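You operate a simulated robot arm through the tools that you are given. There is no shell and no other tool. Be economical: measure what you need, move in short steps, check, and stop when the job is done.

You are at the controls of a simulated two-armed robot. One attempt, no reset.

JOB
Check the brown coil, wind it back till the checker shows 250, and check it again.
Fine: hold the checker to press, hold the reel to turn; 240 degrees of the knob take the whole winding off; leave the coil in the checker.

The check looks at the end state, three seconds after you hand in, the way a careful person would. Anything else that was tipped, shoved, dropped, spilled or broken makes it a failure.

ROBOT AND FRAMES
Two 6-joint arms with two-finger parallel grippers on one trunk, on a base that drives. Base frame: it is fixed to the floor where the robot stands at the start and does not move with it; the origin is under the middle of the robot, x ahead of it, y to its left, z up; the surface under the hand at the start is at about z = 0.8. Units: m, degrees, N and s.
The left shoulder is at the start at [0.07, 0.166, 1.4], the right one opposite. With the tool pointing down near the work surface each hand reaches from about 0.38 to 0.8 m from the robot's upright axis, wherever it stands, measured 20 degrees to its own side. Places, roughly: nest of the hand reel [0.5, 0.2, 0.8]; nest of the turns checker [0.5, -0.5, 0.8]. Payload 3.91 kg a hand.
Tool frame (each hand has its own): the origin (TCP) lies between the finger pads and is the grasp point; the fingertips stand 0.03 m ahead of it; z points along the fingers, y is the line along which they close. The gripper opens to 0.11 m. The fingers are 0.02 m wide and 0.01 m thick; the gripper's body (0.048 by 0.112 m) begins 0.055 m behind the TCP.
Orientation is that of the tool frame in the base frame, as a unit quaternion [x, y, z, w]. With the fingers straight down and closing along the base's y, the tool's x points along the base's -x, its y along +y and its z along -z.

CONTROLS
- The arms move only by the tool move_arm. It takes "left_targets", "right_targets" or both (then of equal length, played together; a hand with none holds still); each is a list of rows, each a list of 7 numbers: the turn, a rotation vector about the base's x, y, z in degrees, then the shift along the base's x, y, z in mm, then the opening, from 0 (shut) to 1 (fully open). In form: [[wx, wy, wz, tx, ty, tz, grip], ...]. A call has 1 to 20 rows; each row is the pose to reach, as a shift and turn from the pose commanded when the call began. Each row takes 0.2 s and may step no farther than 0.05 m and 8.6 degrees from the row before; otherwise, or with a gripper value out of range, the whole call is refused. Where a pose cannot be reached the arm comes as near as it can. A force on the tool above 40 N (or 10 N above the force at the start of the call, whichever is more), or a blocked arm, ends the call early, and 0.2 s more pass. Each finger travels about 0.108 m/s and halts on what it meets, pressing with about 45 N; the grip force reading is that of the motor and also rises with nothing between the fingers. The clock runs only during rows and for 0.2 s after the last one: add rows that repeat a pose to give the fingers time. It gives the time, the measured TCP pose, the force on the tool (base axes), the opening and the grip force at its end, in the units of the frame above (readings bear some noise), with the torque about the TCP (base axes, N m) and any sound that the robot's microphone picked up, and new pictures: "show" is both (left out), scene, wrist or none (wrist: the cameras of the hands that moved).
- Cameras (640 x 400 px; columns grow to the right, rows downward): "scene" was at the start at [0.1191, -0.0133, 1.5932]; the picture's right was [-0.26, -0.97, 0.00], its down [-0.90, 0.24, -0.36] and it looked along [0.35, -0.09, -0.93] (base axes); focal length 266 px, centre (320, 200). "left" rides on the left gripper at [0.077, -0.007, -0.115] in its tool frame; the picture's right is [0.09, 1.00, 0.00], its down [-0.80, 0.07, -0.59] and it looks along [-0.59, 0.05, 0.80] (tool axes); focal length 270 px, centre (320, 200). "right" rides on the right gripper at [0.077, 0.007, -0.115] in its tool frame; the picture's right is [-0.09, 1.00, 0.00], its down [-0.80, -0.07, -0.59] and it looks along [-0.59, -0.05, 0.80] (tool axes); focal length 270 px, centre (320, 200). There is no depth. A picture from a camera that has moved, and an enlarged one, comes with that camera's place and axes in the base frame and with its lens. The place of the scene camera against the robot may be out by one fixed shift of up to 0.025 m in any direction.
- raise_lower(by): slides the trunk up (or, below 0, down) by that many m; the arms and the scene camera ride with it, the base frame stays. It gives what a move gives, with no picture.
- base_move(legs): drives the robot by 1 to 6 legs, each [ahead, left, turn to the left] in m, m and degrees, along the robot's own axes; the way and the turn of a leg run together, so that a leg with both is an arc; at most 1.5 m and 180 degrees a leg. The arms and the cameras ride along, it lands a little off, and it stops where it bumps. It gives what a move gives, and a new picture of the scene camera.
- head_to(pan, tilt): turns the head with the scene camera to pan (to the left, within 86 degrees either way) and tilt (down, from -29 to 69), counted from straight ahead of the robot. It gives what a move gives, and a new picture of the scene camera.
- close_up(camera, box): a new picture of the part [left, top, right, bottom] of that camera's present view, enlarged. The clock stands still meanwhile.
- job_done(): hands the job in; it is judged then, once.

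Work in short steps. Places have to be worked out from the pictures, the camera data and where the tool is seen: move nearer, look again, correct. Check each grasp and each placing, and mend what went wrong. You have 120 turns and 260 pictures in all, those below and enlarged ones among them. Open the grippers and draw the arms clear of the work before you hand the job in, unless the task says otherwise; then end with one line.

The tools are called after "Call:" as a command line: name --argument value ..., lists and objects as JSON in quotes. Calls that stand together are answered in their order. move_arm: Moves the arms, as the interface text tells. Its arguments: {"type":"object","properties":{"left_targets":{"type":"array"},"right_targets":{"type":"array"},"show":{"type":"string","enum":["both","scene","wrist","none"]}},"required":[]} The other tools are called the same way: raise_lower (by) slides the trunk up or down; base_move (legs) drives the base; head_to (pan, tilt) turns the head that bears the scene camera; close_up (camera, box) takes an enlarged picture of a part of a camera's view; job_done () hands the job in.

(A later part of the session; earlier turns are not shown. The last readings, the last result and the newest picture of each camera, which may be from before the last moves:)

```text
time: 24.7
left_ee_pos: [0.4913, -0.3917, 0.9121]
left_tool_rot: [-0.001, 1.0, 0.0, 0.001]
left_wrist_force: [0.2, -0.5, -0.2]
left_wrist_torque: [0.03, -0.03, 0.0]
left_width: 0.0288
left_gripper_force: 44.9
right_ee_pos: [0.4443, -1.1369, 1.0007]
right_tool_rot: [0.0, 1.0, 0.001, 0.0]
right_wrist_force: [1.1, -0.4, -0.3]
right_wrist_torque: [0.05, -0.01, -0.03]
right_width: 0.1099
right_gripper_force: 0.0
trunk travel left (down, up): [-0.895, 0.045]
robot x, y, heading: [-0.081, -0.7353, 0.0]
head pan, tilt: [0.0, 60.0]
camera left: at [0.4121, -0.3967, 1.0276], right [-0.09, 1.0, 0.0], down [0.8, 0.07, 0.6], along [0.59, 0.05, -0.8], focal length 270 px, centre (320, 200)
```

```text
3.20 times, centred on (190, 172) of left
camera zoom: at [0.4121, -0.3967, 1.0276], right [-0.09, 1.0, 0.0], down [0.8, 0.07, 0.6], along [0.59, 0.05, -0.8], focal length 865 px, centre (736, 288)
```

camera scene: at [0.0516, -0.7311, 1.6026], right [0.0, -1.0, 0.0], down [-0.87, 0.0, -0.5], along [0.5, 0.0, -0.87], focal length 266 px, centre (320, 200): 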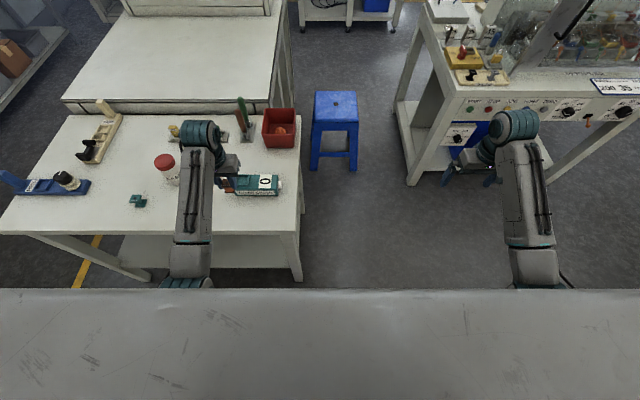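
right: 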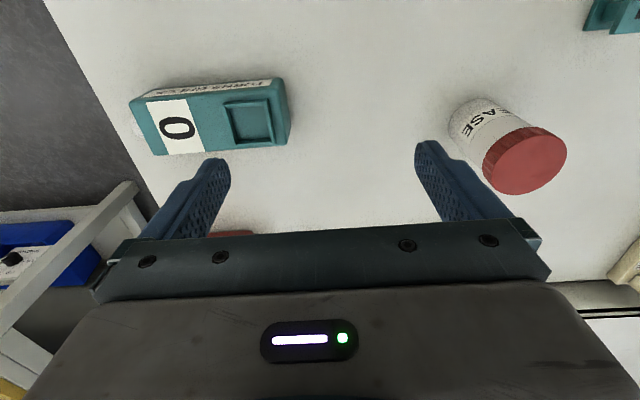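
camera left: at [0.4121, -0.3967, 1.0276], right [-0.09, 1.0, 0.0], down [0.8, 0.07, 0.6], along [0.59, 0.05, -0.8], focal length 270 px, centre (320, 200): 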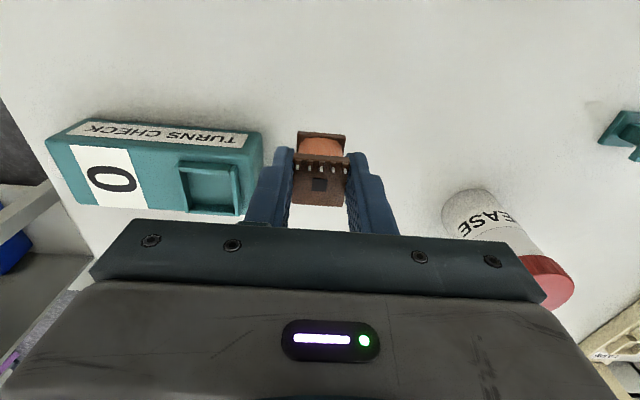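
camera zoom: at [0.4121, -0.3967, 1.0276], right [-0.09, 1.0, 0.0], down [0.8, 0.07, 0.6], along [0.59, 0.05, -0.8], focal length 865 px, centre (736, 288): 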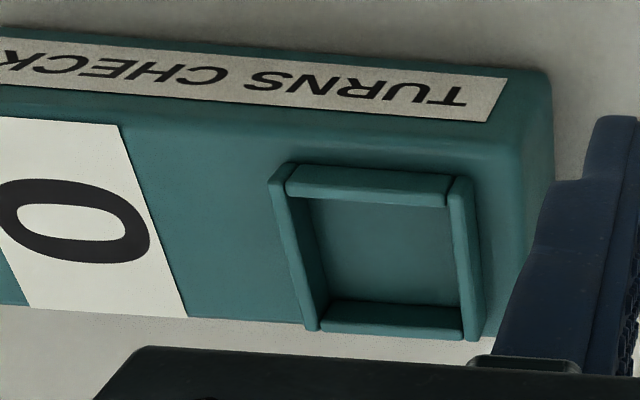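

Checker top is at z≈0.84 and the pocket centre at about (0.546, -0.476). I bring the coil over it, bottom about 1 cm above the rim.

Call:
move_arm --left_targets '[[0, 0, 0, 15, -10, 20, 0.2], [0, 0, 0, 35, -45, 20, 0.2], [0, 0, 0, 54, -84, 20, 0.2], [0, 0, 0, 54, -84, 5, 0.2], [0, 0, 0, 54, -84, -10, 0.2], [0, 0, 0, 54, -84, -10, 0.2]]' --show "none"

Call:
close_up --camera "left" --box '[220, 90, 420, 215]'

Call:
close_up --camera "scene" --box '[200, 160, 296, 220]'

```text
time: 26.1
left_ee_pos: [0.5449, -0.4748, 0.9026]
left_tool_rot: [0.0, 1.0, -0.001, 0.0]
left_wrist_force: [-0.4, -0.6, 4.7]
left_wrist_torque: [0.0, -0.05, 0.01]
left_width: 0.0286
left_gripper_force: 45.0
right_ee_pos: [0.4432, -1.1362, 0.9984]
right_tool_rot: [0.0, 1.0, 0.002, 0.001]
right_wrist_force: [-0.5, 0.0, 0.0]
right_wrist_torque: [-0.01, 0.01, 0.01]
right_width: 0.1099
right_gripper_force: 0.1
trunk travel left (down, up): [-0.895, 0.045]
robot x, y, heading: [-0.0803, -0.7367, -0.1]
head pan, tilt: [0.0, 60.0]
```

```text
3.20 times, centred on (320, 152) of left
camera zoom: at [0.4669, -0.4815, 1.0178], right [-0.09, 1.0, 0.0], down [0.8, 0.07, 0.6], along [0.59, 0.05, -0.8], focal length 865 px, centre (320, 352)
```

zoom: 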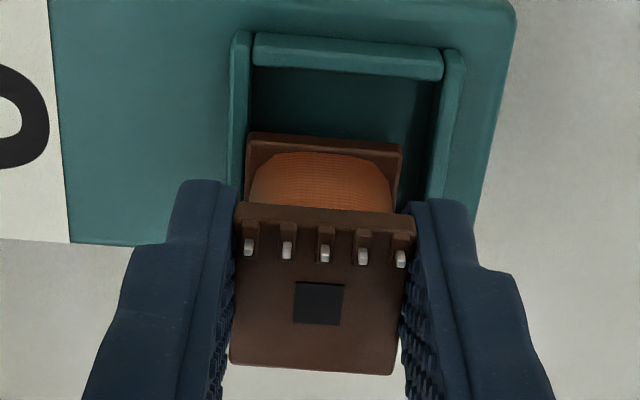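

```text
6.67 times, centred on (248, 190) of scene
camera zoom: at [0.0509, -0.7352, 1.6027], right [0.0, -1.0, 0.0], down [-0.87, 0.0, -0.5], along [0.5, 0.0, -0.87], focal length 1774 px, centre (800, 267)
```

zoom: 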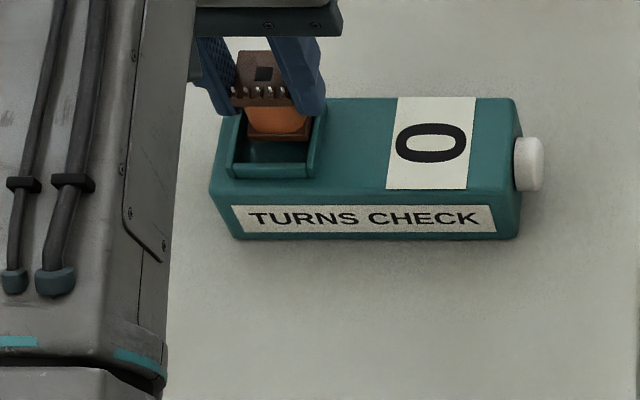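

A slight contact (4.7 N): the rim is higher (≈0.859) than assumed and the coil sits about 9 mm too far in x and 3 mm too far right. I raise, shift and lower gently.

Call:
move_arm --left_targets '[[0, 0, 0, 0, 0, 8, 0.2], [0, 0, 0, -9, 3.3, 8, 0.2], [0, 0, 0, -9, 3.3, 3, 0.2], [0, 0, 0, -9, 3.3, 3, 0.2]]' --show "none"

Call:
close_up --camera "left" --box '[220, 90, 420, 215]'

Call:
close_up --camera "scene" --box '[210, 160, 290, 210]'

```text
time: 27.1
left_ee_pos: [0.5357, -0.4714, 0.9046]
left_tool_rot: [0.0, 1.0, -0.001, 0.0]
left_wrist_force: [-0.2, 0.3, 0.3]
left_wrist_torque: [-0.03, -0.05, -0.01]
left_width: 0.0285
left_gripper_force: 45.2
right_ee_pos: [0.4431, -1.1358, 0.9994]
right_tool_rot: [-0.001, 1.0, 0.001, 0.001]
right_wrist_force: [0.6, -0.3, -0.2]
right_wrist_torque: [-0.01, 0.0, 0.01]
right_width: 0.11
right_gripper_force: 0.1
trunk travel left (down, up): [-0.895, 0.045]
robot x, y, heading: [-0.08, -0.7351, 0.1]
head pan, tilt: [0.0, 60.0]
```

```text
3.20 times, centred on (320, 152) of left
camera zoom: at [0.4583, -0.4773, 1.02], right [-0.09, 1.0, 0.0], down [0.8, 0.07, 0.59], along [0.59, 0.05, -0.8], focal length 865 px, centre (320, 352)
```

zoom: 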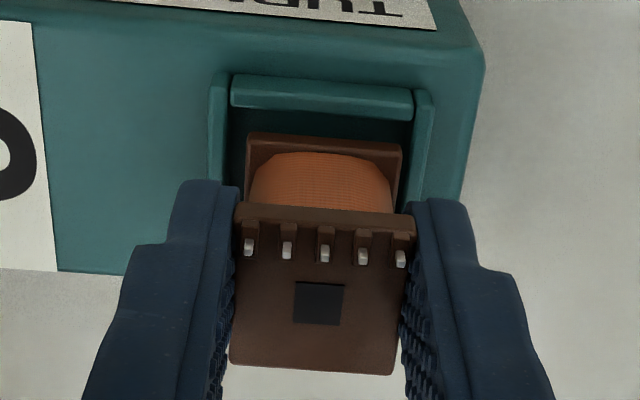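

```text
8.00 times, centred on (250, 185) of scene
camera zoom: at [0.0521, -0.7345, 1.6025], right [0.0, -1.0, 0.0], down [-0.87, 0.0, -0.5], along [0.5, 0.0, -0.87], focal length 2129 px, centre (880, 320)
```

zoom: 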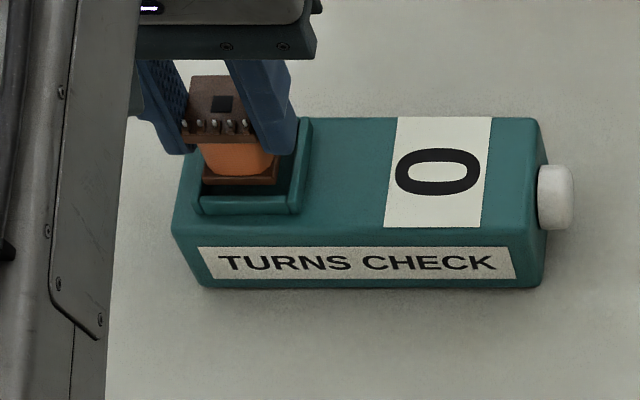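

Nearly centred; I nudge 1.5 mm toward the robot and descend in small steps until contact.

Call:
move_arm --left_targets '[[0, 0, 0, -1.5, -0.3, -3, 0.2], [0, 0, 0, -1.5, -0.3, -7, 0.2], [0, 0, 0, -1.5, -0.3, -10, 0.2], [0, 0, 0, -1.5, -0.3, -10, 0.2]]' --show "none"

Call:
close_up --camera "left" --box '[220, 90, 420, 215]'

Call:
close_up --camera "scene" --box '[210, 160, 290, 210]'

```text
time: 28.1
left_ee_pos: [0.5343, -0.4734, 0.8959]
left_tool_rot: [-0.001, 1.0, 0.0, 0.0]
left_wrist_force: [-0.2, -0.3, -0.2]
left_wrist_torque: [-0.03, 0.0, 0.02]
left_width: 0.0287
left_gripper_force: 45.5
right_ee_pos: [0.4442, -1.136, 0.9999]
right_tool_rot: [0.0, 1.0, 0.001, 0.0]
right_wrist_force: [0.4, 0.4, 0.3]
right_wrist_torque: [0.01, 0.0, 0.0]
right_width: 0.1101
right_gripper_force: 0.0
trunk travel left (down, up): [-0.895, 0.045]
robot x, y, heading: [-0.0812, -0.7358, 0.5]
head pan, tilt: [0.0, 60.0]
```

```text
3.20 times, centred on (320, 152) of left
camera zoom: at [0.4563, -0.4776, 1.0105], right [-0.09, 1.0, 0.0], down [0.8, 0.07, 0.59], along [0.59, 0.05, -0.8], focal length 865 px, centre (320, 352)
```

zoom: 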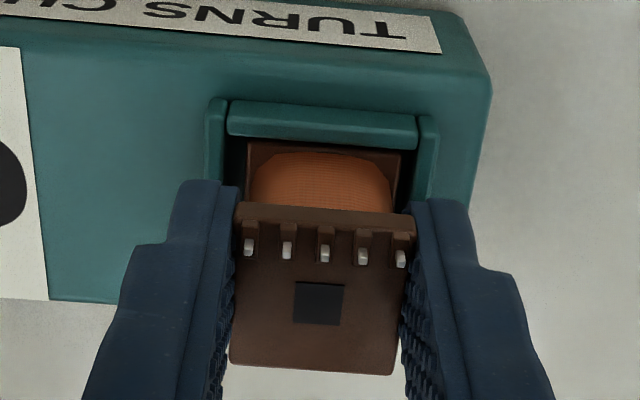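

```text
8.00 times, centred on (250, 185) of scene
camera zoom: at [0.0516, -0.7342, 1.6025], right [0.0, -1.0, 0.0], down [-0.87, 0.0, -0.5], along [0.5, 0.0, -0.87], focal length 2129 px, centre (880, 320)
```

zoom: 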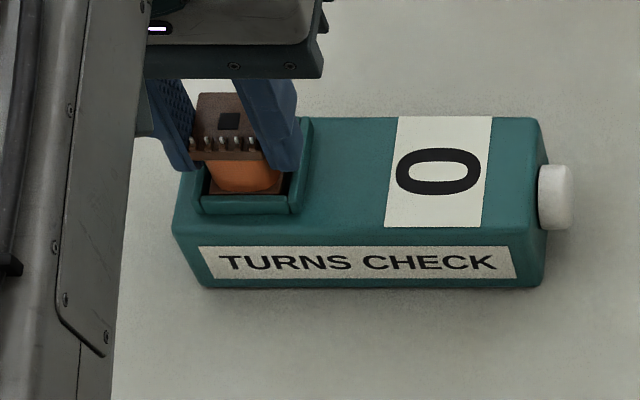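

The base is inside the pocket walls. I lower further to contact.

Call:
move_arm --left_targets '[[0, 0, 0, 0, 0.4, -1.5, 0.2], [0, 0, 0, 0, 0.4, -3, 0.2], [0, 0, 0, 0, 0.4, -4.5, 0.2], [0, 0, 0, 0, 0.4, -4.5, 0.2]]' --show "none"

Call:
close_up --camera "scene" --box '[210, 160, 290, 210]'

```text
time: 29.1
left_ee_pos: [0.5336, -0.4713, 0.8938]
left_tool_rot: [0.0, 1.0, 0.0, 0.001]
left_wrist_force: [1.9, 1.5, 14.0]
left_wrist_torque: [0.01, 0.02, -0.02]
left_width: 0.0285
left_gripper_force: 44.9
right_ee_pos: [0.4428, -1.1364, 1.0001]
right_tool_rot: [0.0, 1.0, 0.001, 0.002]
right_wrist_force: [0.2, -0.7, 0.1]
right_wrist_torque: [0.01, -0.01, -0.01]
right_width: 0.11
right_gripper_force: 0.0
trunk travel left (down, up): [-0.895, 0.045]
robot x, y, heading: [-0.0786, -0.7358, -0.2]
head pan, tilt: [0.0, 60.0]
```

```text
8.00 times, centred on (250, 185) of scene
camera zoom: at [0.0496, -0.7351, 1.6029], right [0.0, -1.0, 0.0], down [-0.87, 0.0, -0.5], along [0.5, 0.0, -0.87], focal length 2129 px, centre (880, 320)
```

zoom: 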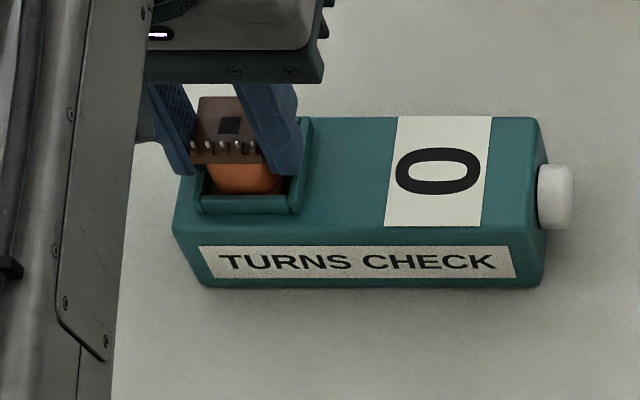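

Seated (14 N up at z 0.894). I relax, open and rise.

Call:
move_arm --left_targets '[[0, 0, 0, 0, 0, 2.5, 0.2], [0, 0, 0, 0, 0, 2.5, 0.35], [0, 0, 0, 0, 0, 2.5, 0.5], [0, 0, 0, 0, 0, 2.5, 0.5], [0, 0, 0, 0, 0, 25, 0.5], [0, 0, 0, 0, 0, 60, 0.5], [0, 0, 0, -20, 30, 80, 0.5]]' --show "none"

Call:
close_up --camera "scene" --box '[210, 160, 290, 210]'

```text
time: 30.7
left_ee_pos: [0.5139, -0.4378, 0.9708]
left_tool_rot: [-0.001, 1.0, -0.002, 0.001]
left_wrist_force: [0.9, 0.9, -0.4]
left_wrist_torque: [0.0, -0.02, -0.01]
left_width: 0.0551
left_gripper_force: 0.2
right_ee_pos: [0.4427, -1.135, 1.0008]
right_tool_rot: [0.0, 1.0, 0.0, 0.002]
right_wrist_force: [-0.3, 0.5, -0.4]
right_wrist_torque: [-0.02, 0.01, -0.03]
right_width: 0.1103
right_gripper_force: 0.0
trunk travel left (down, up): [-0.895, 0.045]
robot x, y, heading: [-0.0829, -0.7328, 0.3]
head pan, tilt: [0.0, 60.0]
```

```text
8.00 times, centred on (250, 185) of scene
camera zoom: at [0.0501, -0.7312, 1.6027], right [0.0, -1.0, 0.0], down [-0.87, 0.0, -0.5], along [0.5, 0.0, -0.87], focal length 2129 px, centre (880, 320)
```

zoom: 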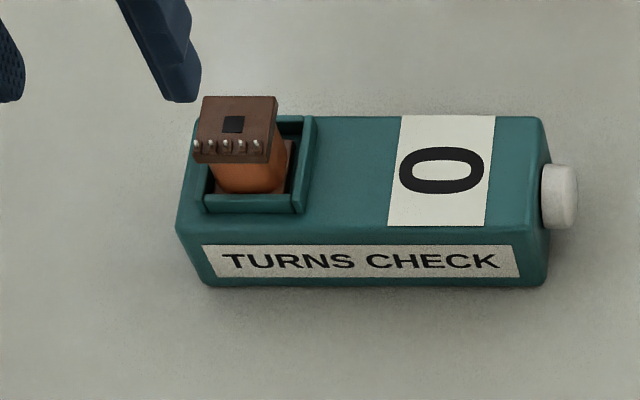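

The coil sits in the pocket. To hold the checker across x with the left hand, I yaw the left hand by -90° and see whether the arm follows.

Call:
move_arm --left_targets '[[0, 0, -8, 0, 0, 0, 0.9], [0, 0, -16, 0, 0, 0, 0.9], [0, 0, -24, 0, 0, 0, 0.9], [0, 0, -32, 0, 0, 0, 0.9], [0, 0, -40, 0, 0, 0, 0.9], [0, 0, -48, 0, 0, 0, 0.9], [0, 0, -56, 0, 0, 0, 0.9], [0, 0, -64, 0, 0, 0, 0.9], [0, 0, -72, 0, 0, 0, 0.9], [0, 0, -80, 0, 0, 0, 0.9], [0, 0, -88, 0, 0, 0, 0.9], [0, 0, -90, 0, 0, 0, 0.9]]'

```text
time: 33.3
left_ee_pos: [0.5128, -0.4407, 0.9716]
left_tool_rot: [0.707, 0.707, 0.0, 0.0]
left_wrist_force: [-0.6, -0.7, -0.4]
left_wrist_torque: [0.0, -0.02, 0.03]
left_width: 0.0989
left_gripper_force: 0.1
right_ee_pos: [0.4438, -1.1353, 0.9997]
right_tool_rot: [0.0, 1.0, 0.001, 0.001]
right_wrist_force: [0.6, 0.1, -0.3]
right_wrist_torque: [0.0, -0.01, 0.01]
right_width: 0.1099
right_gripper_force: 0.0
trunk travel left (down, up): [-0.895, 0.045]
robot x, y, heading: [-0.082, -0.7334, -0.1]
head pan, tilt: [0.0, 60.0]
camera scene: at [0.0516, -0.7343, 1.6025], right [0.0, -1.0, 0.0], down [-0.87, 0.0, -0.5], along [0.5, 0.0, -0.87], focal length 266 px, centre (320, 200)
camera left: at [0.5066, -0.3632, 1.0858], right [1.0, 0.09, 0.0], down [0.07, -0.8, 0.59], along [0.05, -0.59, -0.8], focal length 270 px, centre (320, 200)
```

scene: 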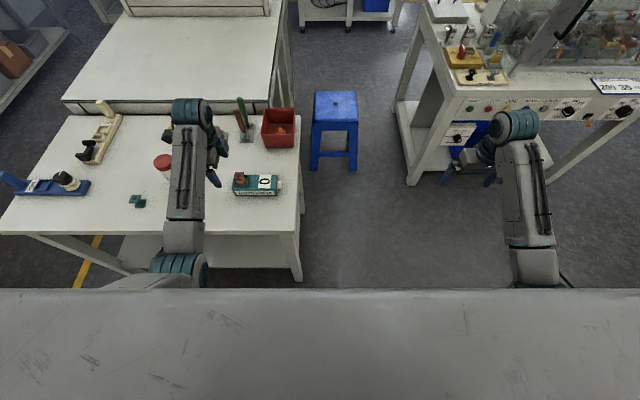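
left: 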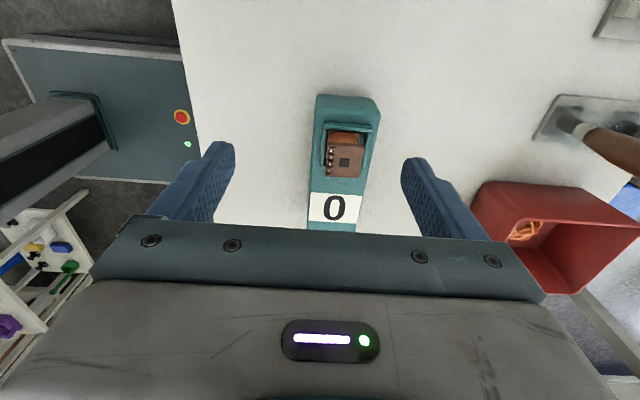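

Yaw works fine. I now test how far inward the left hand reaches in this orientation (moving in the air above the checker).

Call:
move_arm --left_targets '[[0, 0, 0, 0, -40, -10, 0.9], [0, 0, 0, 0, -80, -20, 0.9], [0, 0, 0, 0, -120, -20, 0.9], [0, 0, 0, 0, -160, -20, 0.9], [0, 0, 0, 0, -200, -20, 0.9], [0, 0, 0, 0, -240, -20, 0.9]]' --show "scene"

```text
time: 34.9
left_ee_pos: [0.5227, -0.5908, 0.9338]
left_tool_rot: [0.684, 0.726, 0.046, -0.045]
left_wrist_force: [0.1, 1.2, 0.6]
left_wrist_torque: [0.0, -0.05, -0.01]
left_width: 0.0986
left_gripper_force: 0.1
right_ee_pos: [0.4448, -1.1373, 0.9994]
right_tool_rot: [-0.001, 1.0, 0.002, 0.001]
right_wrist_force: [-0.3, 0.0, -0.1]
right_wrist_torque: [0.05, 0.02, 0.01]
right_width: 0.1098
right_gripper_force: 0.1
trunk travel left (down, up): [-0.895, 0.045]
robot x, y, heading: [-0.0804, -0.7374, 0.2]
head pan, tilt: [0.0, 60.0]
stopped in row 6 (left hand): the arm was blocked; the commanded pose is now the measured one
camera scene: at [0.0516, -0.7349, 1.6026], right [0.0, -1.0, 0.0], down [-0.87, 0.0, -0.5], along [0.5, 0.0, -0.87], focal length 266 px, centre (320, 200)
```

scene: 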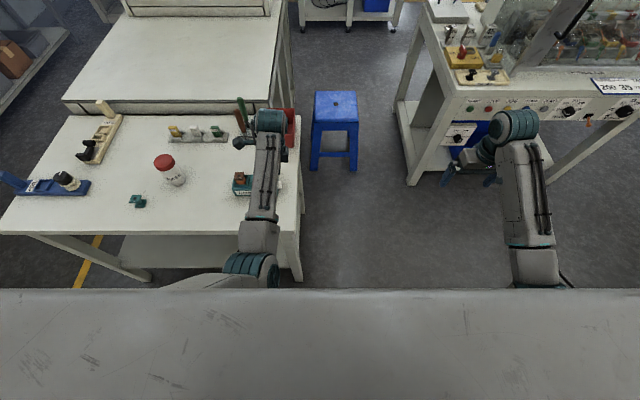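

The limit is the same (~0.15 m from the middle), so I'll use tilted hands: left leaning in from the left, gripping the checker's left end; right leaning in from the right. First raise a little, then drive left to y≈-0.55.

Call:
move_arm --left_targets '[[-2, 0, -1, 0, 20, 15, 1], [-5, 0, -2, 0, 40, 30, 1], [-7.4, 0, -3.4, 0, 60, 40, 1], [-7.4, 0, -3.4, 0, 60, 40, 1]]' --show "none"

Call:
base_move --legs '[[0, 0.18, 0]]'

```text
time: 35.9
left_ee_pos: [0.5224, -0.533, 0.9733]
left_tool_rot: [0.708, 0.706, -0.001, 0.001]
left_wrist_force: [-0.5, 0.9, 0.3]
left_wrist_torque: [-0.05, 0.01, 0.03]
left_width: 0.1102
left_gripper_force: 0.1
right_ee_pos: [0.4451, -1.1359, 0.9997]
right_tool_rot: [0.0, 1.0, 0.0, 0.001]
right_wrist_force: [1.0, 0.8, -0.7]
right_wrist_torque: [0.02, -0.03, 0.02]
right_width: 0.1099
right_gripper_force: 0.1
trunk travel left (down, up): [-0.895, 0.045]
robot x, y, heading: [-0.0796, -0.7369, 0.0]
head pan, tilt: [0.0, 60.0]
```

```text
time: 37.4
left_ee_pos: [0.5221, -0.3569, 0.9725]
left_tool_rot: [0.708, 0.706, -0.001, 0.0]
left_wrist_force: [-0.1, 0.5, -0.1]
left_wrist_torque: [0.05, -0.04, -0.05]
left_width: 0.1102
left_gripper_force: 0.0
right_ee_pos: [0.4443, -0.9593, 0.9981]
right_tool_rot: [-0.001, 1.0, 0.002, 0.001]
right_wrist_force: [0.2, 0.6, -0.2]
right_wrist_torque: [0.04, -0.01, 0.02]
right_width: 0.1099
right_gripper_force: 0.1
trunk travel left (down, up): [-0.895, 0.045]
robot x, y, heading: [-0.0775, -0.5551, 0.1]
head pan, tilt: [0.0, 60.0]
camera scene: at [0.0517, -0.5591, 1.6025], right [0.0, -1.0, 0.0], down [-0.87, 0.0, -0.5], along [0.5, 0.0, -0.87], focal length 266 px, centre (320, 200)
```

scene: 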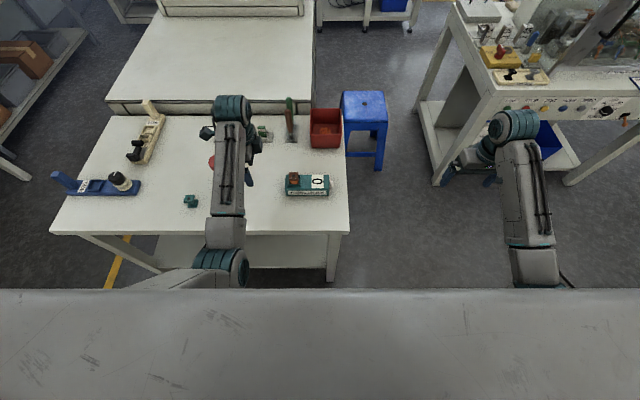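

Now I tilt both hands: left -40° and right +45° about x, closing the right gripper.

Call:
move_arm --left_targets '[[-6.7, 0, 0, 0, 0, 0, 1], [-13.4, 0, 0, 0, 0, 0, 1], [-20, 0, 0, 0, 0, 0, 1], [-26.7, 0, 0, 0, 0, 0, 1], [-33.4, 0, 0, 0, 0, 0, 1], [-40, 0, 0, 0, 0, 0, 1], [-40, 0, 0, 0, 0, 0, 1]]' --right_targets '[[7.5, 0, 0, 0, 0, 0, 0.8], [15, 0, 0, 0, 0, 0, 0.6], [22.5, 0, 0, 0, 0, 0, 0.4], [30, 0, 0, 0, 0, 0, 0.2], [37.5, 0, 0, 0, 0, 0, 0], [45, 0, 0, 0, 0, 0, 0], [45, 0, 0, 0, 0, 0, 0]]'

```text
time: 39.0
left_ee_pos: [0.5236, -0.3543, 0.9721]
left_tool_rot: [0.664, 0.664, -0.243, 0.243]
left_wrist_force: [-1.3, 0.6, 0.6]
left_wrist_torque: [0.0, 0.0, -0.01]
left_width: 0.1102
left_gripper_force: 0.1
right_ee_pos: [0.4456, -0.957, 0.9988]
right_tool_rot: [0.0, 0.923, 0.384, 0.001]
right_wrist_force: [-0.3, -0.1, -0.3]
right_wrist_torque: [0.01, 0.0, -0.01]
right_width: 0.0002
right_gripper_force: 37.9
trunk travel left (down, up): [-0.895, 0.045]
robot x, y, heading: [-0.0785, -0.5523, -0.0]
head pan, tilt: [0.0, 60.0]
camera scene: at [0.0515, -0.5552, 1.6026], right [0.0, -1.0, 0.0], down [-0.87, 0.0, -0.5], along [0.5, 0.0, -0.87], focal length 266 px, centre (320, 200)
camera right: at [0.3671, -1.034, 1.0841], right [0.09, 0.7, 0.71], down [0.8, -0.47, 0.37], along [0.59, 0.53, -0.6], focal length 270 px, centre (320, 200)
camera left: at [0.5153, -0.2202, 1.01], right [1.0, 0.07, -0.06], down [0.07, -0.23, 0.97], along [0.05, -0.97, -0.23], focal length 270 px, centre (320, 200)
```

scene: 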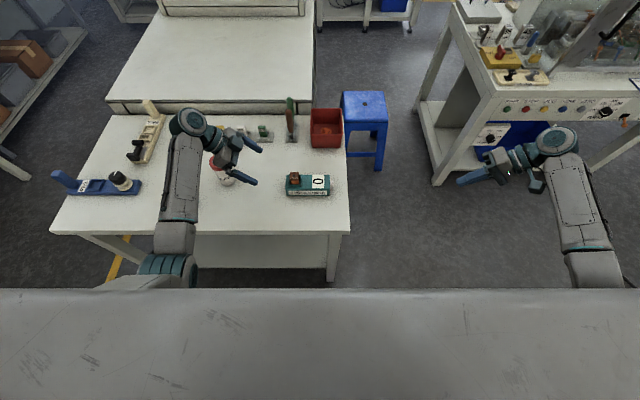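
right: 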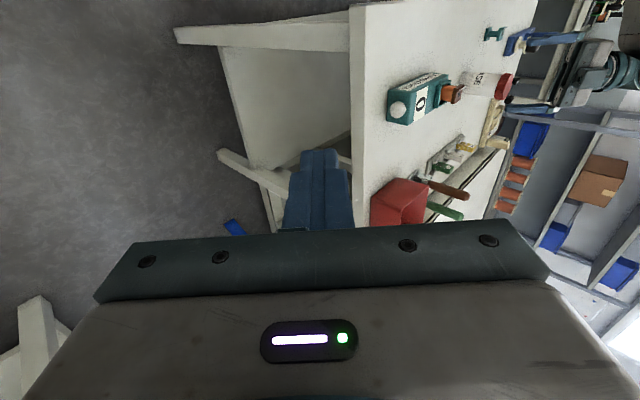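
left: 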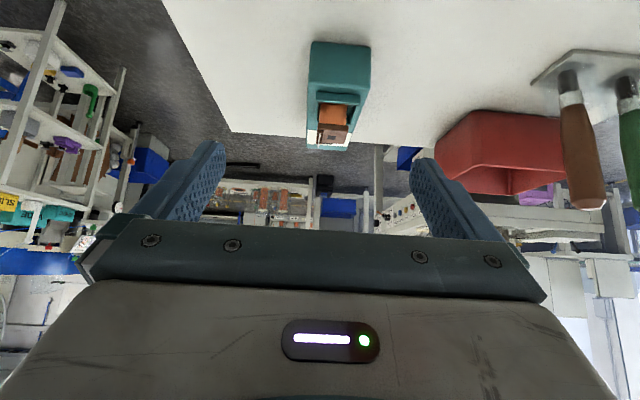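

Both tilts worked. I zoom into both wrist views to measure the checker's end and button.

Call:
close_up --camera "left" --box '[270, 20, 430, 120]'

Call:
close_up --camera "right" --box '[360, 50, 488, 130]'

```text
4.00 times, centred on (350, 70) of left
camera zoom: at [0.5153, -0.2202, 1.01], right [1.0, 0.07, -0.06], down [0.07, -0.23, 0.97], along [0.05, -0.97, -0.23], focal length 1081 px, centre (200, 720)
```

zoom: 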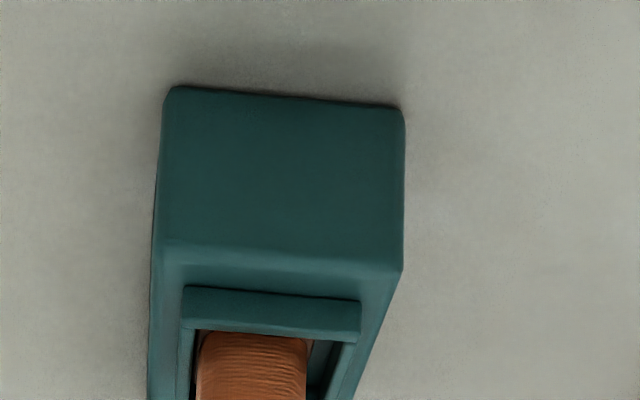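

```text
5.00 times, centred on (424, 90) of right
camera zoom: at [0.3671, -1.034, 1.0841], right [0.09, 0.7, 0.71], down [0.8, -0.47, 0.37], along [0.59, 0.53, -0.6], focal length 1351 px, centre (-200, 750)
```

zoom: 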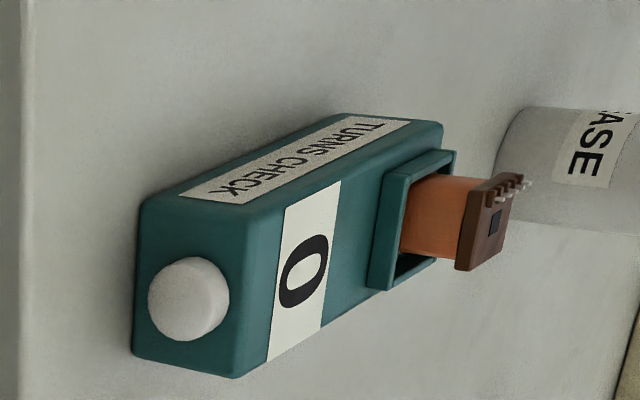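

The checker spans x 0.510–0.568, y −0.440 to −0.587; button face is about (0.538, −0.601, 0.83). I bring the left hand down along its axis around the checker's left end.

Call:
move_arm --left_targets '[[0, 0, 0, 15.4, 0, -14, 1], [0, 0, 0, 15.4, -25, -44, 1], [0, 0, 0, 15.4, -50, -74, 1], [0, 0, 0, 15.4, -75, -104, 1], [0, 0, 0, 15.4, -90, -122, 1], [0, 0, 0, 15.4, -90, -122, 1]]'

Call:
close_up --camera "scene" --box '[250, 150, 346, 210]'

```text
time: 40.4
left_ee_pos: [0.5376, -0.4438, 0.8493]
left_tool_rot: [0.665, 0.664, -0.243, 0.243]
left_wrist_force: [0.1, -0.3, 0.3]
left_wrist_torque: [0.04, 0.01, -0.03]
left_width: 0.11
left_gripper_force: 0.1
right_ee_pos: [0.4441, -0.9561, 1.0006]
right_tool_rot: [0.0, 0.923, 0.384, 0.001]
right_wrist_force: [0.1, -0.5, -0.6]
right_wrist_torque: [-0.02, 0.0, -0.02]
right_width: 0.0002
right_gripper_force: 38.0
trunk travel left (down, up): [-0.895, 0.045]
robot x, y, heading: [-0.0817, -0.5533, -0.3]
head pan, tilt: [0.0, 60.0]
camera scene: at [0.0512, -0.5547, 1.6026], right [0.0, -1.0, 0.0], down [-0.87, 0.0, -0.5], along [0.5, 0.0, -0.87], focal length 266 px, centre (320, 200)
camera left: at [0.5299, -0.3103, 0.8883], right [1.0, 0.07, -0.06], down [0.07, -0.23, 0.97], along [0.05, -0.97, -0.23], focal length 270 px, centre (320, 200)
```

scene: 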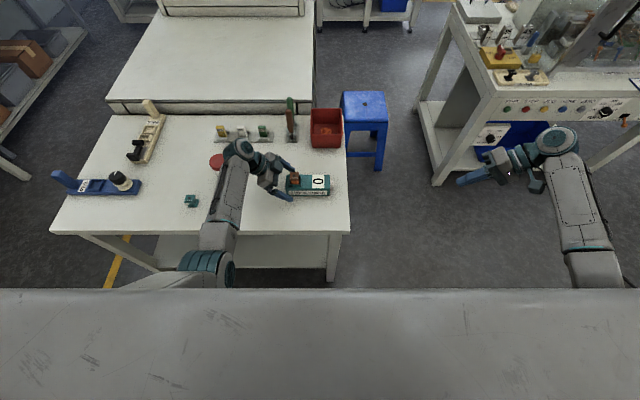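
left: 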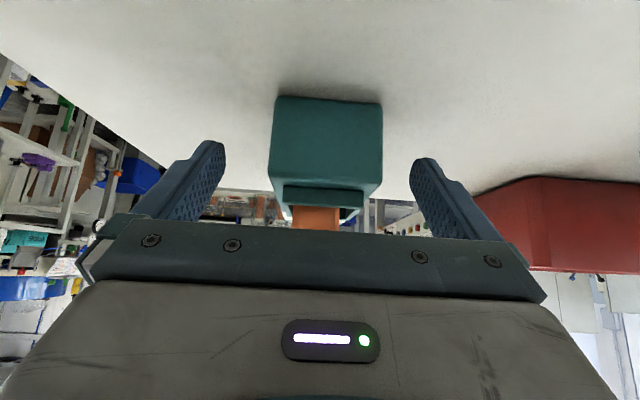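

```text
6.67 times, centred on (298, 180) of scene
camera zoom: at [0.0512, -0.5547, 1.6026], right [0.0, -1.0, 0.0], down [-0.87, 0.0, -0.5], along [0.5, 0.0, -0.87], focal length 1774 px, centre (467, 333)
```

zoom: 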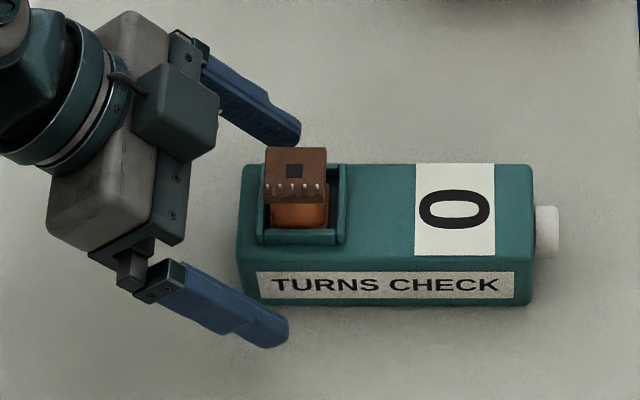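

Well placed. I go the last centimetre, correct 1.5 mm in x and close on the checker's sides.

Call:
move_arm --left_targets '[[0, 0, 0, 1.5, -10, -12, 1], [0, 0, 0, 1.5, -10, -12, 0.8], [0, 0, 0, 1.5, -10, -12, 0.65], [0, 0, 0, 1.5, -10, -12, 0.5], [0, 0, 0, 1.5, -10, -12, 0.5], [0, 0, 0, 1.5, -10, -12, 0.5]]' --show "none"

Call:
close_up --camera "scene" --box '[250, 150, 346, 210]'

```text
time: 41.8
left_ee_pos: [0.5395, -0.4545, 0.8384]
left_tool_rot: [0.665, 0.663, -0.243, 0.243]
left_wrist_force: [-0.1, 1.3, 1.3]
left_wrist_torque: [-0.2, -0.07, 0.11]
left_width: 0.0597
left_gripper_force: 45.0
right_ee_pos: [0.445, -0.957, 0.9989]
right_tool_rot: [0.0, 0.923, 0.384, 0.001]
right_wrist_force: [0.1, 0.1, 0.1]
right_wrist_torque: [0.01, 0.0, -0.01]
right_width: 0.0001
right_gripper_force: 37.5
trunk travel left (down, up): [-0.895, 0.045]
robot x, y, heading: [-0.0781, -0.5548, -0.3]
head pan, tilt: [0.0, 60.0]
```

```text
6.67 times, centred on (298, 180) of scene
camera zoom: at [0.0515, -0.5547, 1.6026], right [0.0, -1.0, 0.0], down [-0.87, 0.0, -0.5], along [0.5, 0.0, -0.87], focal length 1774 px, centre (467, 333)
```

zoom: 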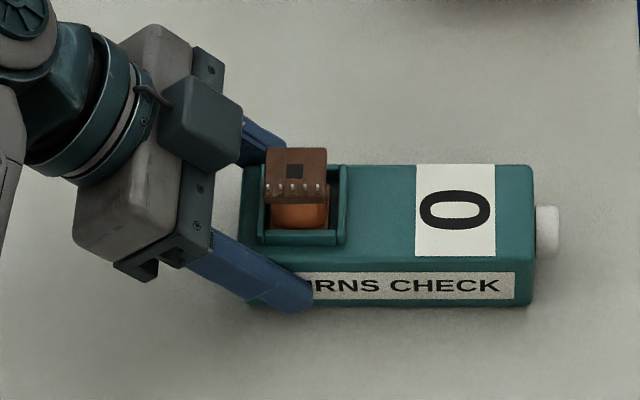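

Checker is held (59.7 mm, 45 N). Now the right hand comes in toward the button, to a staging spot 5 cm short.

Call:
move_arm --right_targets '[[0, 0, 0, 20, 40, -20, 0], [0, 0, 0, 40, 80, -40, 0], [0, 0, 0, 60, 120, -60, 0], [0, 0, 0, 80, 160, -80, 0], [0, 0, 0, 93, 200, -100, 0], [0, 0, 0, 93, 240, -125, 0], [0, 0, 0, 93, 278, -152, 0], [0, 0, 0, 93, 278, -152, 0]]' --show "wrist"

Call:
close_up --camera "scene" --box '[270, 140, 398, 220]'

Call:
close_up --camera "right" --box '[240, 80, 400, 180]'

```text
time: 43.6
left_ee_pos: [0.5387, -0.4542, 0.8387]
left_tool_rot: [0.664, 0.664, -0.243, 0.243]
left_wrist_force: [0.0, 0.4, 2.2]
left_wrist_torque: [-0.41, -0.03, 0.05]
left_width: 0.0598
left_gripper_force: 45.1
right_ee_pos: [0.5372, -0.6796, 0.8471]
right_tool_rot: [-0.001, 0.924, 0.384, 0.0]
right_wrist_force: [0.3, -0.4, 0.9]
right_wrist_torque: [-0.02, -0.01, -0.02]
right_width: 0.0
right_gripper_force: 37.8
trunk travel left (down, up): [-0.895, 0.045]
robot x, y, heading: [-0.0797, -0.5506, 0.1]
head pan, tilt: [0.0, 60.0]
camera right: at [0.4597, -0.7558, 0.9333], right [0.09, 0.7, 0.71], down [0.8, -0.47, 0.37], along [0.59, 0.53, -0.6], focal length 270 px, centre (320, 200)
```

right: 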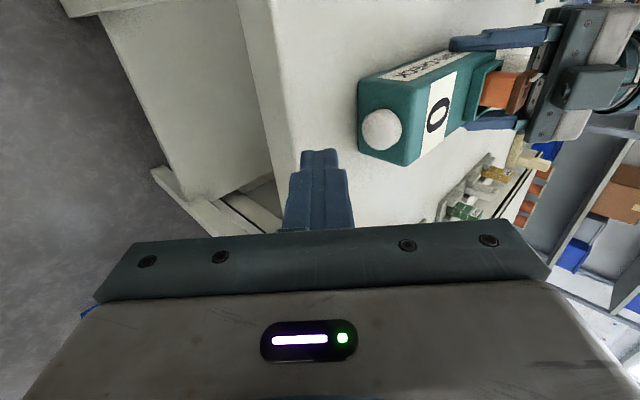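

```text
5.00 times, centred on (334, 180) of scene
camera zoom: at [0.0512, -0.5553, 1.6026], right [0.0, -1.0, 0.0], down [-0.87, 0.0, -0.5], along [0.5, 0.0, -0.87], focal length 1331 px, centre (250, 300)
```

zoom: 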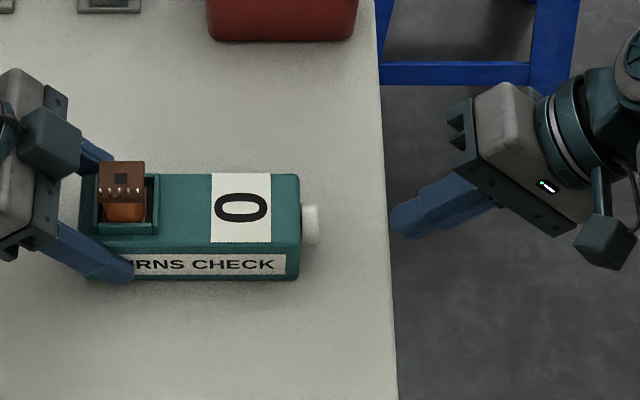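

```text
4.00 times, centred on (320, 130) of right
camera zoom: at [0.4597, -0.7558, 0.9333], right [0.09, 0.7, 0.71], down [0.8, -0.47, 0.37], along [0.59, 0.53, -0.6], focal length 1081 px, centre (320, 480)
```

zoom: 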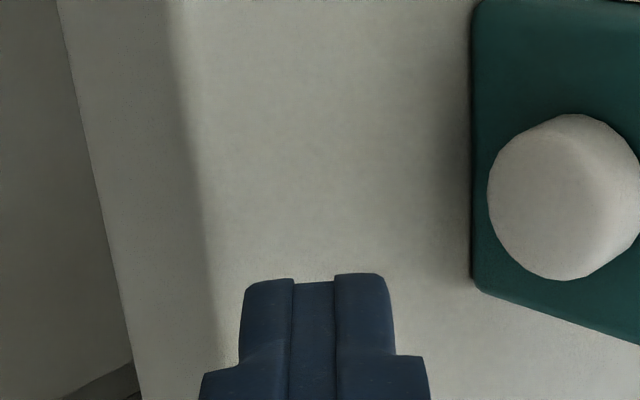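

Button centre ≈ (0.536, −0.602, 0.831); the fingertip's leading edge is lined up. I approach and press gradually.

Call:
move_arm --right_targets '[[0, 0, 0, 0, 25, -1, 0], [0, 0, 0, 0, 43, -1, 0], [0, 0, 0, 0, 46, -1, 0], [0, 0, 0, 0, 48, -1, 0], [0, 0, 0, 0, 50, -1, 0], [0, 0, 0, 0, 52, -1, 0]]' --show "none"

Call:
close_up --camera "scene" --box '[270, 150, 366, 210]'

```text
time: 45.0
left_ee_pos: [0.5382, -0.453, 0.8391]
left_tool_rot: [0.665, 0.662, -0.244, 0.243]
left_wrist_force: [0.8, 2.7, 1.8]
left_wrist_torque: [-0.46, -0.02, 0.14]
left_width: 0.0595
left_gripper_force: 44.7
right_ee_pos: [0.5378, -0.6267, 0.8469]
right_tool_rot: [0.0, 0.923, 0.385, 0.001]
right_wrist_force: [-0.7, -3.4, 1.3]
right_wrist_torque: [-0.04, -0.01, 0.02]
right_width: 0.0
right_gripper_force: 37.3
trunk travel left (down, up): [-0.895, 0.045]
robot x, y, heading: [-0.0774, -0.5584, -0.1]
head pan, tilt: [0.0, 60.0]
```

```text
6.67 times, centred on (318, 180) of scene
camera zoom: at [0.0512, -0.5549, 1.6026], right [0.0, -1.0, 0.0], down [-0.87, 0.0, -0.5], along [0.5, 0.0, -0.87], focal length 1774 px, centre (333, 333)
```

zoom: 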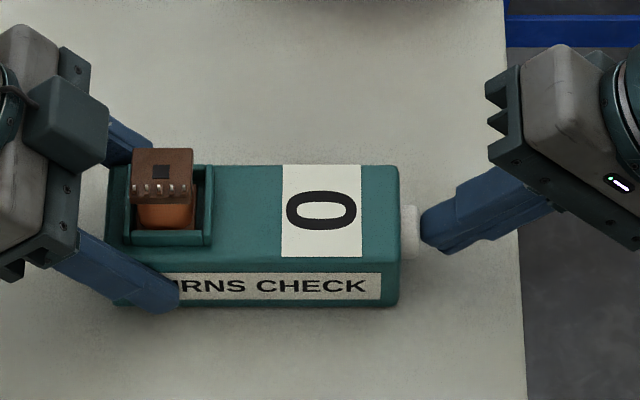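

Contact: 3.4 N on the button, and the left hand carries the reaction. I press further.

Call:
move_arm --right_targets '[[0, 0, 0, 0, 2, 0, 0], [0, 0, 0, 0, 4, 0, 0], [0, 0, 0, 0, 6, 0, 0], [0, 0, 0, 0, 6, 0, 0]]' --show "none"

Call:
close_up --camera "scene" --box '[270, 150, 366, 210]'

```text
time: 46.0
left_ee_pos: [0.5387, -0.4537, 0.8391]
left_tool_rot: [0.664, 0.664, -0.242, 0.243]
left_wrist_force: [-0.2, 16.4, 5.2]
left_wrist_torque: [-0.87, 0.12, -0.13]
left_width: 0.0594
left_gripper_force: 45.0
right_ee_pos: [0.5369, -0.623, 0.8457]
right_tool_rot: [0.0, 0.924, 0.382, 0.002]
right_wrist_force: [1.3, -18.5, 1.4]
right_wrist_torque: [-0.27, 0.0, -0.04]
right_width: 0.0
right_gripper_force: 37.5
trunk travel left (down, up): [-0.895, 0.045]
robot x, y, heading: [-0.0814, -0.5565, -0.1]
head pan, tilt: [0.0, 60.0]
heard: click
```

```text
6.67 times, centred on (318, 180) of scene
camera zoom: at [0.0506, -0.5554, 1.6027], right [0.0, -1.0, 0.0], down [-0.87, 0.0, -0.5], along [0.5, 0.0, -0.87], focal length 1774 px, centre (333, 333)
```

zoom: 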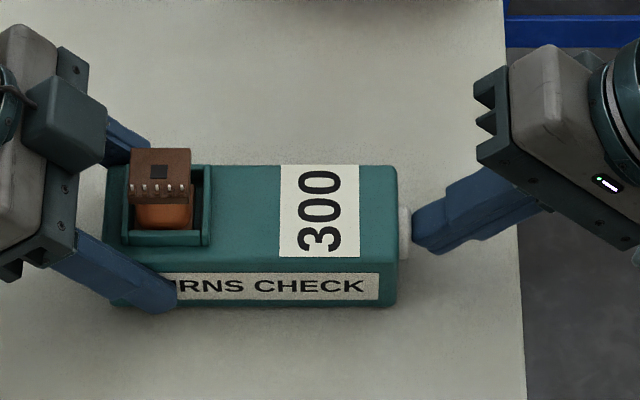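

Click, and the display shows 300. To reach 250 I need 50/300 × 240° = 40° of knob. I retract the right hand, then release the checker.

Call:
move_arm --right_targets '[[0, 0, 0, 0, -10, 0, 0], [0, 0, 0, 0, -40, 10, 0], [0, 0, 0, 0, -80, 40, 0], [0, 0, 0, 0, -120, 70, 0], [0, 0, 0, 0, -160, 100, 0], [0, 0, 0, 0, -200, 120, 0]]' --show "none"

Call:
move_arm --left_targets '[[0, 0, 0, 0, 0, 0, 0.7], [0, 0, 0, 0, 0, 0, 1], [0, 0, 0, 0, 0, 0, 1], [0, 0, 0, 0, 0, 0, 1], [0, 0, 0, 0, 12, 14, 1], [0, 0, 0, 0, 35, 45, 1], [0, 0, 0, 0, 55, 80, 1], [0, 0, 0, -10, 65, 120, 1]]' --show "none"

Call:
close_up --camera "scene" --box '[270, 150, 366, 210]'

```text
time: 47.4
left_ee_pos: [0.5395, -0.4535, 0.839]
left_tool_rot: [0.664, 0.664, -0.243, 0.243]
left_wrist_force: [0.0, -1.3, -0.1]
left_wrist_torque: [-0.28, -0.07, -0.02]
left_width: 0.0596
left_gripper_force: 45.7
right_ee_pos: [0.5366, -0.8213, 0.9676]
right_tool_rot: [-0.001, 0.923, 0.384, 0.002]
right_wrist_force: [-0.4, -0.3, -1.0]
right_wrist_torque: [0.04, -0.01, 0.0]
right_width: 0.0001
right_gripper_force: 37.9
trunk travel left (down, up): [-0.895, 0.045]
robot x, y, heading: [-0.0831, -0.5541, 0.2]
head pan, tilt: [0.0, 60.0]
```

```text
time: 49.2
left_ee_pos: [0.5302, -0.3883, 0.9591]
left_tool_rot: [0.665, 0.664, -0.243, 0.243]
left_wrist_force: [0.4, -0.7, 0.2]
left_wrist_torque: [0.02, 0.01, 0.02]
left_width: 0.1099
left_gripper_force: 0.1
right_ee_pos: [0.5376, -0.8209, 0.9666]
right_tool_rot: [0.0, 0.923, 0.384, 0.002]
right_wrist_force: [0.1, -0.6, 0.2]
right_wrist_torque: [0.0, 0.0, -0.03]
right_width: 0.0003
right_gripper_force: 37.8
trunk travel left (down, up): [-0.895, 0.045]
robot x, y, heading: [-0.0813, -0.5566, -0.3]
head pan, tilt: [0.0, 60.0]
```

```text
6.67 times, centred on (318, 180) of scene
camera zoom: at [0.0504, -0.5549, 1.6026], right [0.0, -1.0, 0.0], down [-0.87, 0.0, -0.5], along [0.5, 0.0, -0.87], focal length 1774 px, centre (333, 333)
```

zoom: 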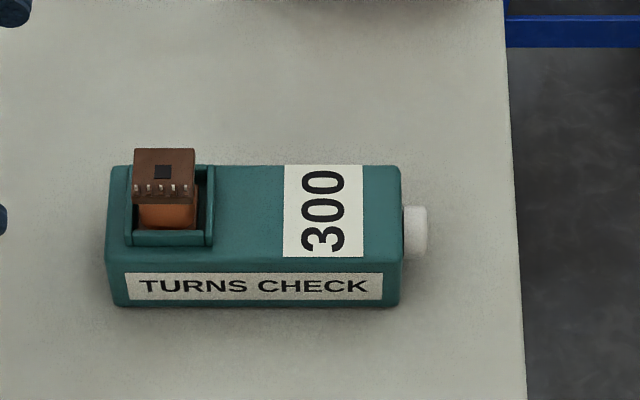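

I untilt the left hand, then yaw it back, and drive to stand right of the checker to pick the coil out.

Call:
move_arm --left_targets '[[8, 0, 0, 0, 5, 5, 0.7], [16, 0, 0, 0, 10, 10, 0.7], [24, 0, 0, 0, 15, 15, 0.6], [32, 0, 0, -5, 20, 20, 0.6], [40, 0, 0, -10, 25, 20, 0.5]]' --right_targets '[[-8, 0, 0, -10, 0, 5, 0.5], [-16, 0, 0, -20, 0, 10, 0.5], [-24, 0, 0, -30, 0, 15, 0.5], [-32, 0, 0, -40, -20, 20, 0.5], [-40, 0, 0, -60, -40, 20, 0.5]]' --show "none"

Call:
move_arm --left_targets '[[0, 0, 8, 0, 0, 0, 0.5], [0, 0, 16, 0, 0, 0, 0.5], [0, 0, 24, 0, 0, 0, 0.5], [0, 0, 32, 0, 0, 0, 0.5], [0, 0, 40, 0, 0, 0, 0.5], [0, 0, 48, 0, 0, 0, 0.5], [0, 0, 56, 0, 0, 0, 0.5], [0, 0, 64, 0, 0, 0, 0.5], [0, 0, 72, 0, 0, 0, 0.5], [0, 0, 80, 0, 0, 0, 0.5], [0, 0, 88, 0, 0, 0, 0.5], [0, 0, 90, 0, 0, 0, 0.5], [0, 0, 90, 0, 0, 0, 0.5]]' --show "none"

Call:
base_move --legs '[[0, -0.18, 0]]'

```text
time: 50.4
left_ee_pos: [0.5184, -0.3637, 0.9788]
left_tool_rot: [0.708, 0.706, -0.001, 0.0]
left_wrist_force: [0.1, -0.1, 0.1]
left_wrist_torque: [0.02, 0.01, -0.03]
left_width: 0.055
left_gripper_force: 0.0
right_ee_pos: [0.4787, -0.8641, 0.9803]
right_tool_rot: [-0.001, 0.999, 0.045, 0.004]
right_wrist_force: [1.0, -0.1, 0.5]
right_wrist_torque: [-0.02, 0.01, 0.01]
right_width: 0.0549
right_gripper_force: 0.1
right hand out of reach, approached as far as the arm can: row 5
trunk travel left (down, up): [-0.895, 0.045]
robot x, y, heading: [-0.0777, -0.5571, -0.1]
head pan, tilt: [0.0, 60.0]
```

```text
time: 53.2
left_ee_pos: [0.5198, -0.3639, 0.9784]
left_tool_rot: [0.0, 1.0, -0.001, 0.001]
left_wrist_force: [-0.5, -0.3, -0.2]
left_wrist_torque: [-0.02, 0.0, 0.01]
left_width: 0.0549
left_gripper_force: 0.1
right_ee_pos: [0.4795, -0.8622, 0.979]
right_tool_rot: [0.0, 0.999, 0.046, 0.003]
right_wrist_force: [0.8, -0.3, -0.9]
right_wrist_torque: [0.0, 0.02, 0.02]
right_width: 0.0549
right_gripper_force: 0.1
trunk travel left (down, up): [-0.895, 0.045]
robot x, y, heading: [-0.0812, -0.5561, 0.0]
head pan, tilt: [0.0, 60.0]
```

```text
time: 54.7
left_ee_pos: [0.5198, -0.5416, 0.9783]
left_tool_rot: [0.001, 1.0, -0.001, 0.001]
left_wrist_force: [-0.1, 0.4, -0.5]
left_wrist_torque: [-0.07, -0.02, -0.02]
left_width: 0.055
left_gripper_force: 0.0
right_ee_pos: [0.4784, -1.0404, 0.9799]
right_tool_rot: [-0.001, 0.999, 0.044, 0.003]
right_wrist_force: [0.0, -0.2, -0.7]
right_wrist_torque: [-0.02, -0.02, 0.01]
right_width: 0.0549
right_gripper_force: 0.1
trunk travel left (down, up): [-0.895, 0.045]
robot x, y, heading: [-0.0797, -0.7345, 0.1]
head pan, tilt: [0.0, 60.0]
camera scene: at [0.0517, -0.7311, 1.6026], right [0.0, -1.0, 0.0], down [-0.87, 0.0, -0.5], along [0.5, 0.0, -0.87], focal length 266 px, centre (320, 200)
```

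scene: 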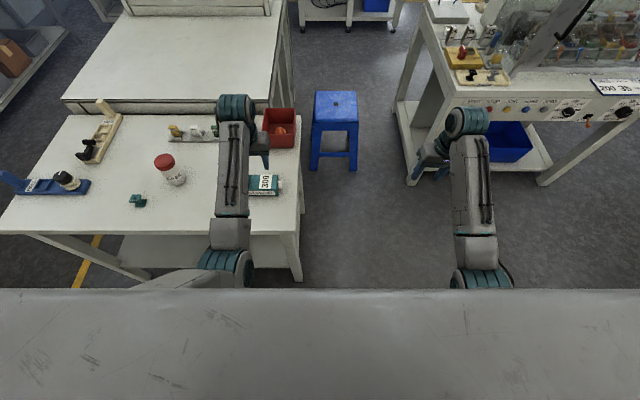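

I position the left hand above the coil at its release position and look.

Call:
move_arm --left_targets '[[0, 0, 0, 7, 35, 0, 0.5], [0, 0, 0, 14, 69.5, -10, 0.5], [0, 0, 0, 14, 69.5, -50, 0.5], [0, 0, 0, 14, 69.5, -50, 0.5]]' --show "none"

Call:
close_up --camera "left" --box '[200, 80, 440, 230]'

Call:
close_up --camera "scene" --box '[210, 160, 290, 210]'

```text
time: 55.7
left_ee_pos: [0.5333, -0.4757, 0.929]
left_tool_rot: [0.001, 1.0, 0.0, 0.002]
left_wrist_force: [0.2, -0.4, 0.4]
left_wrist_torque: [-0.04, 0.0, 0.03]
left_width: 0.0547
left_gripper_force: 0.1
right_ee_pos: [0.4786, -1.0428, 0.9803]
right_tool_rot: [0.0, 0.999, 0.045, 0.004]
right_wrist_force: [0.8, 0.0, 0.9]
right_wrist_torque: [0.01, 0.01, 0.02]
right_width: 0.0547
right_gripper_force: 0.1
trunk travel left (down, up): [-0.895, 0.045]
robot x, y, heading: [-0.0795, -0.7366, -0.2]
head pan, tilt: [0.0, 60.0]
```

```text
2.67 times, centred on (320, 155) of left
camera zoom: at [0.4551, -0.4808, 1.0429], right [-0.09, 1.0, 0.0], down [0.8, 0.07, 0.6], along [0.6, 0.05, -0.8], focal length 721 px, centre (320, 320)
```

zoom: 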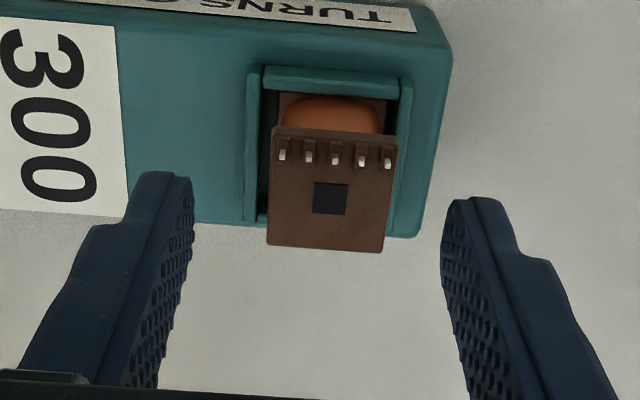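

```text
8.00 times, centred on (250, 185) of scene
camera zoom: at [0.0516, -0.7351, 1.6026], right [0.0, -1.0, 0.0], down [-0.87, 0.0, -0.5], along [0.5, 0.0, -0.87], focal length 2129 px, centre (880, 320)
```

zoom: 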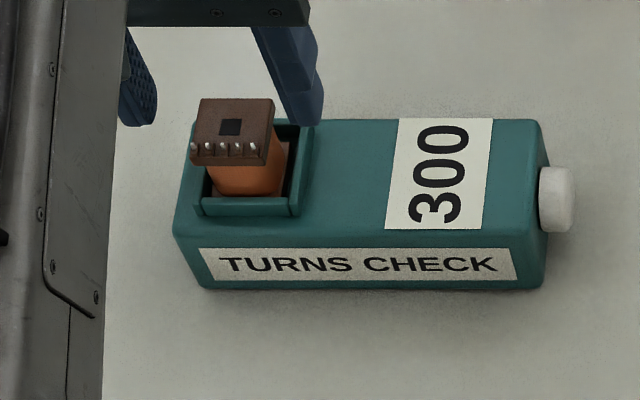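

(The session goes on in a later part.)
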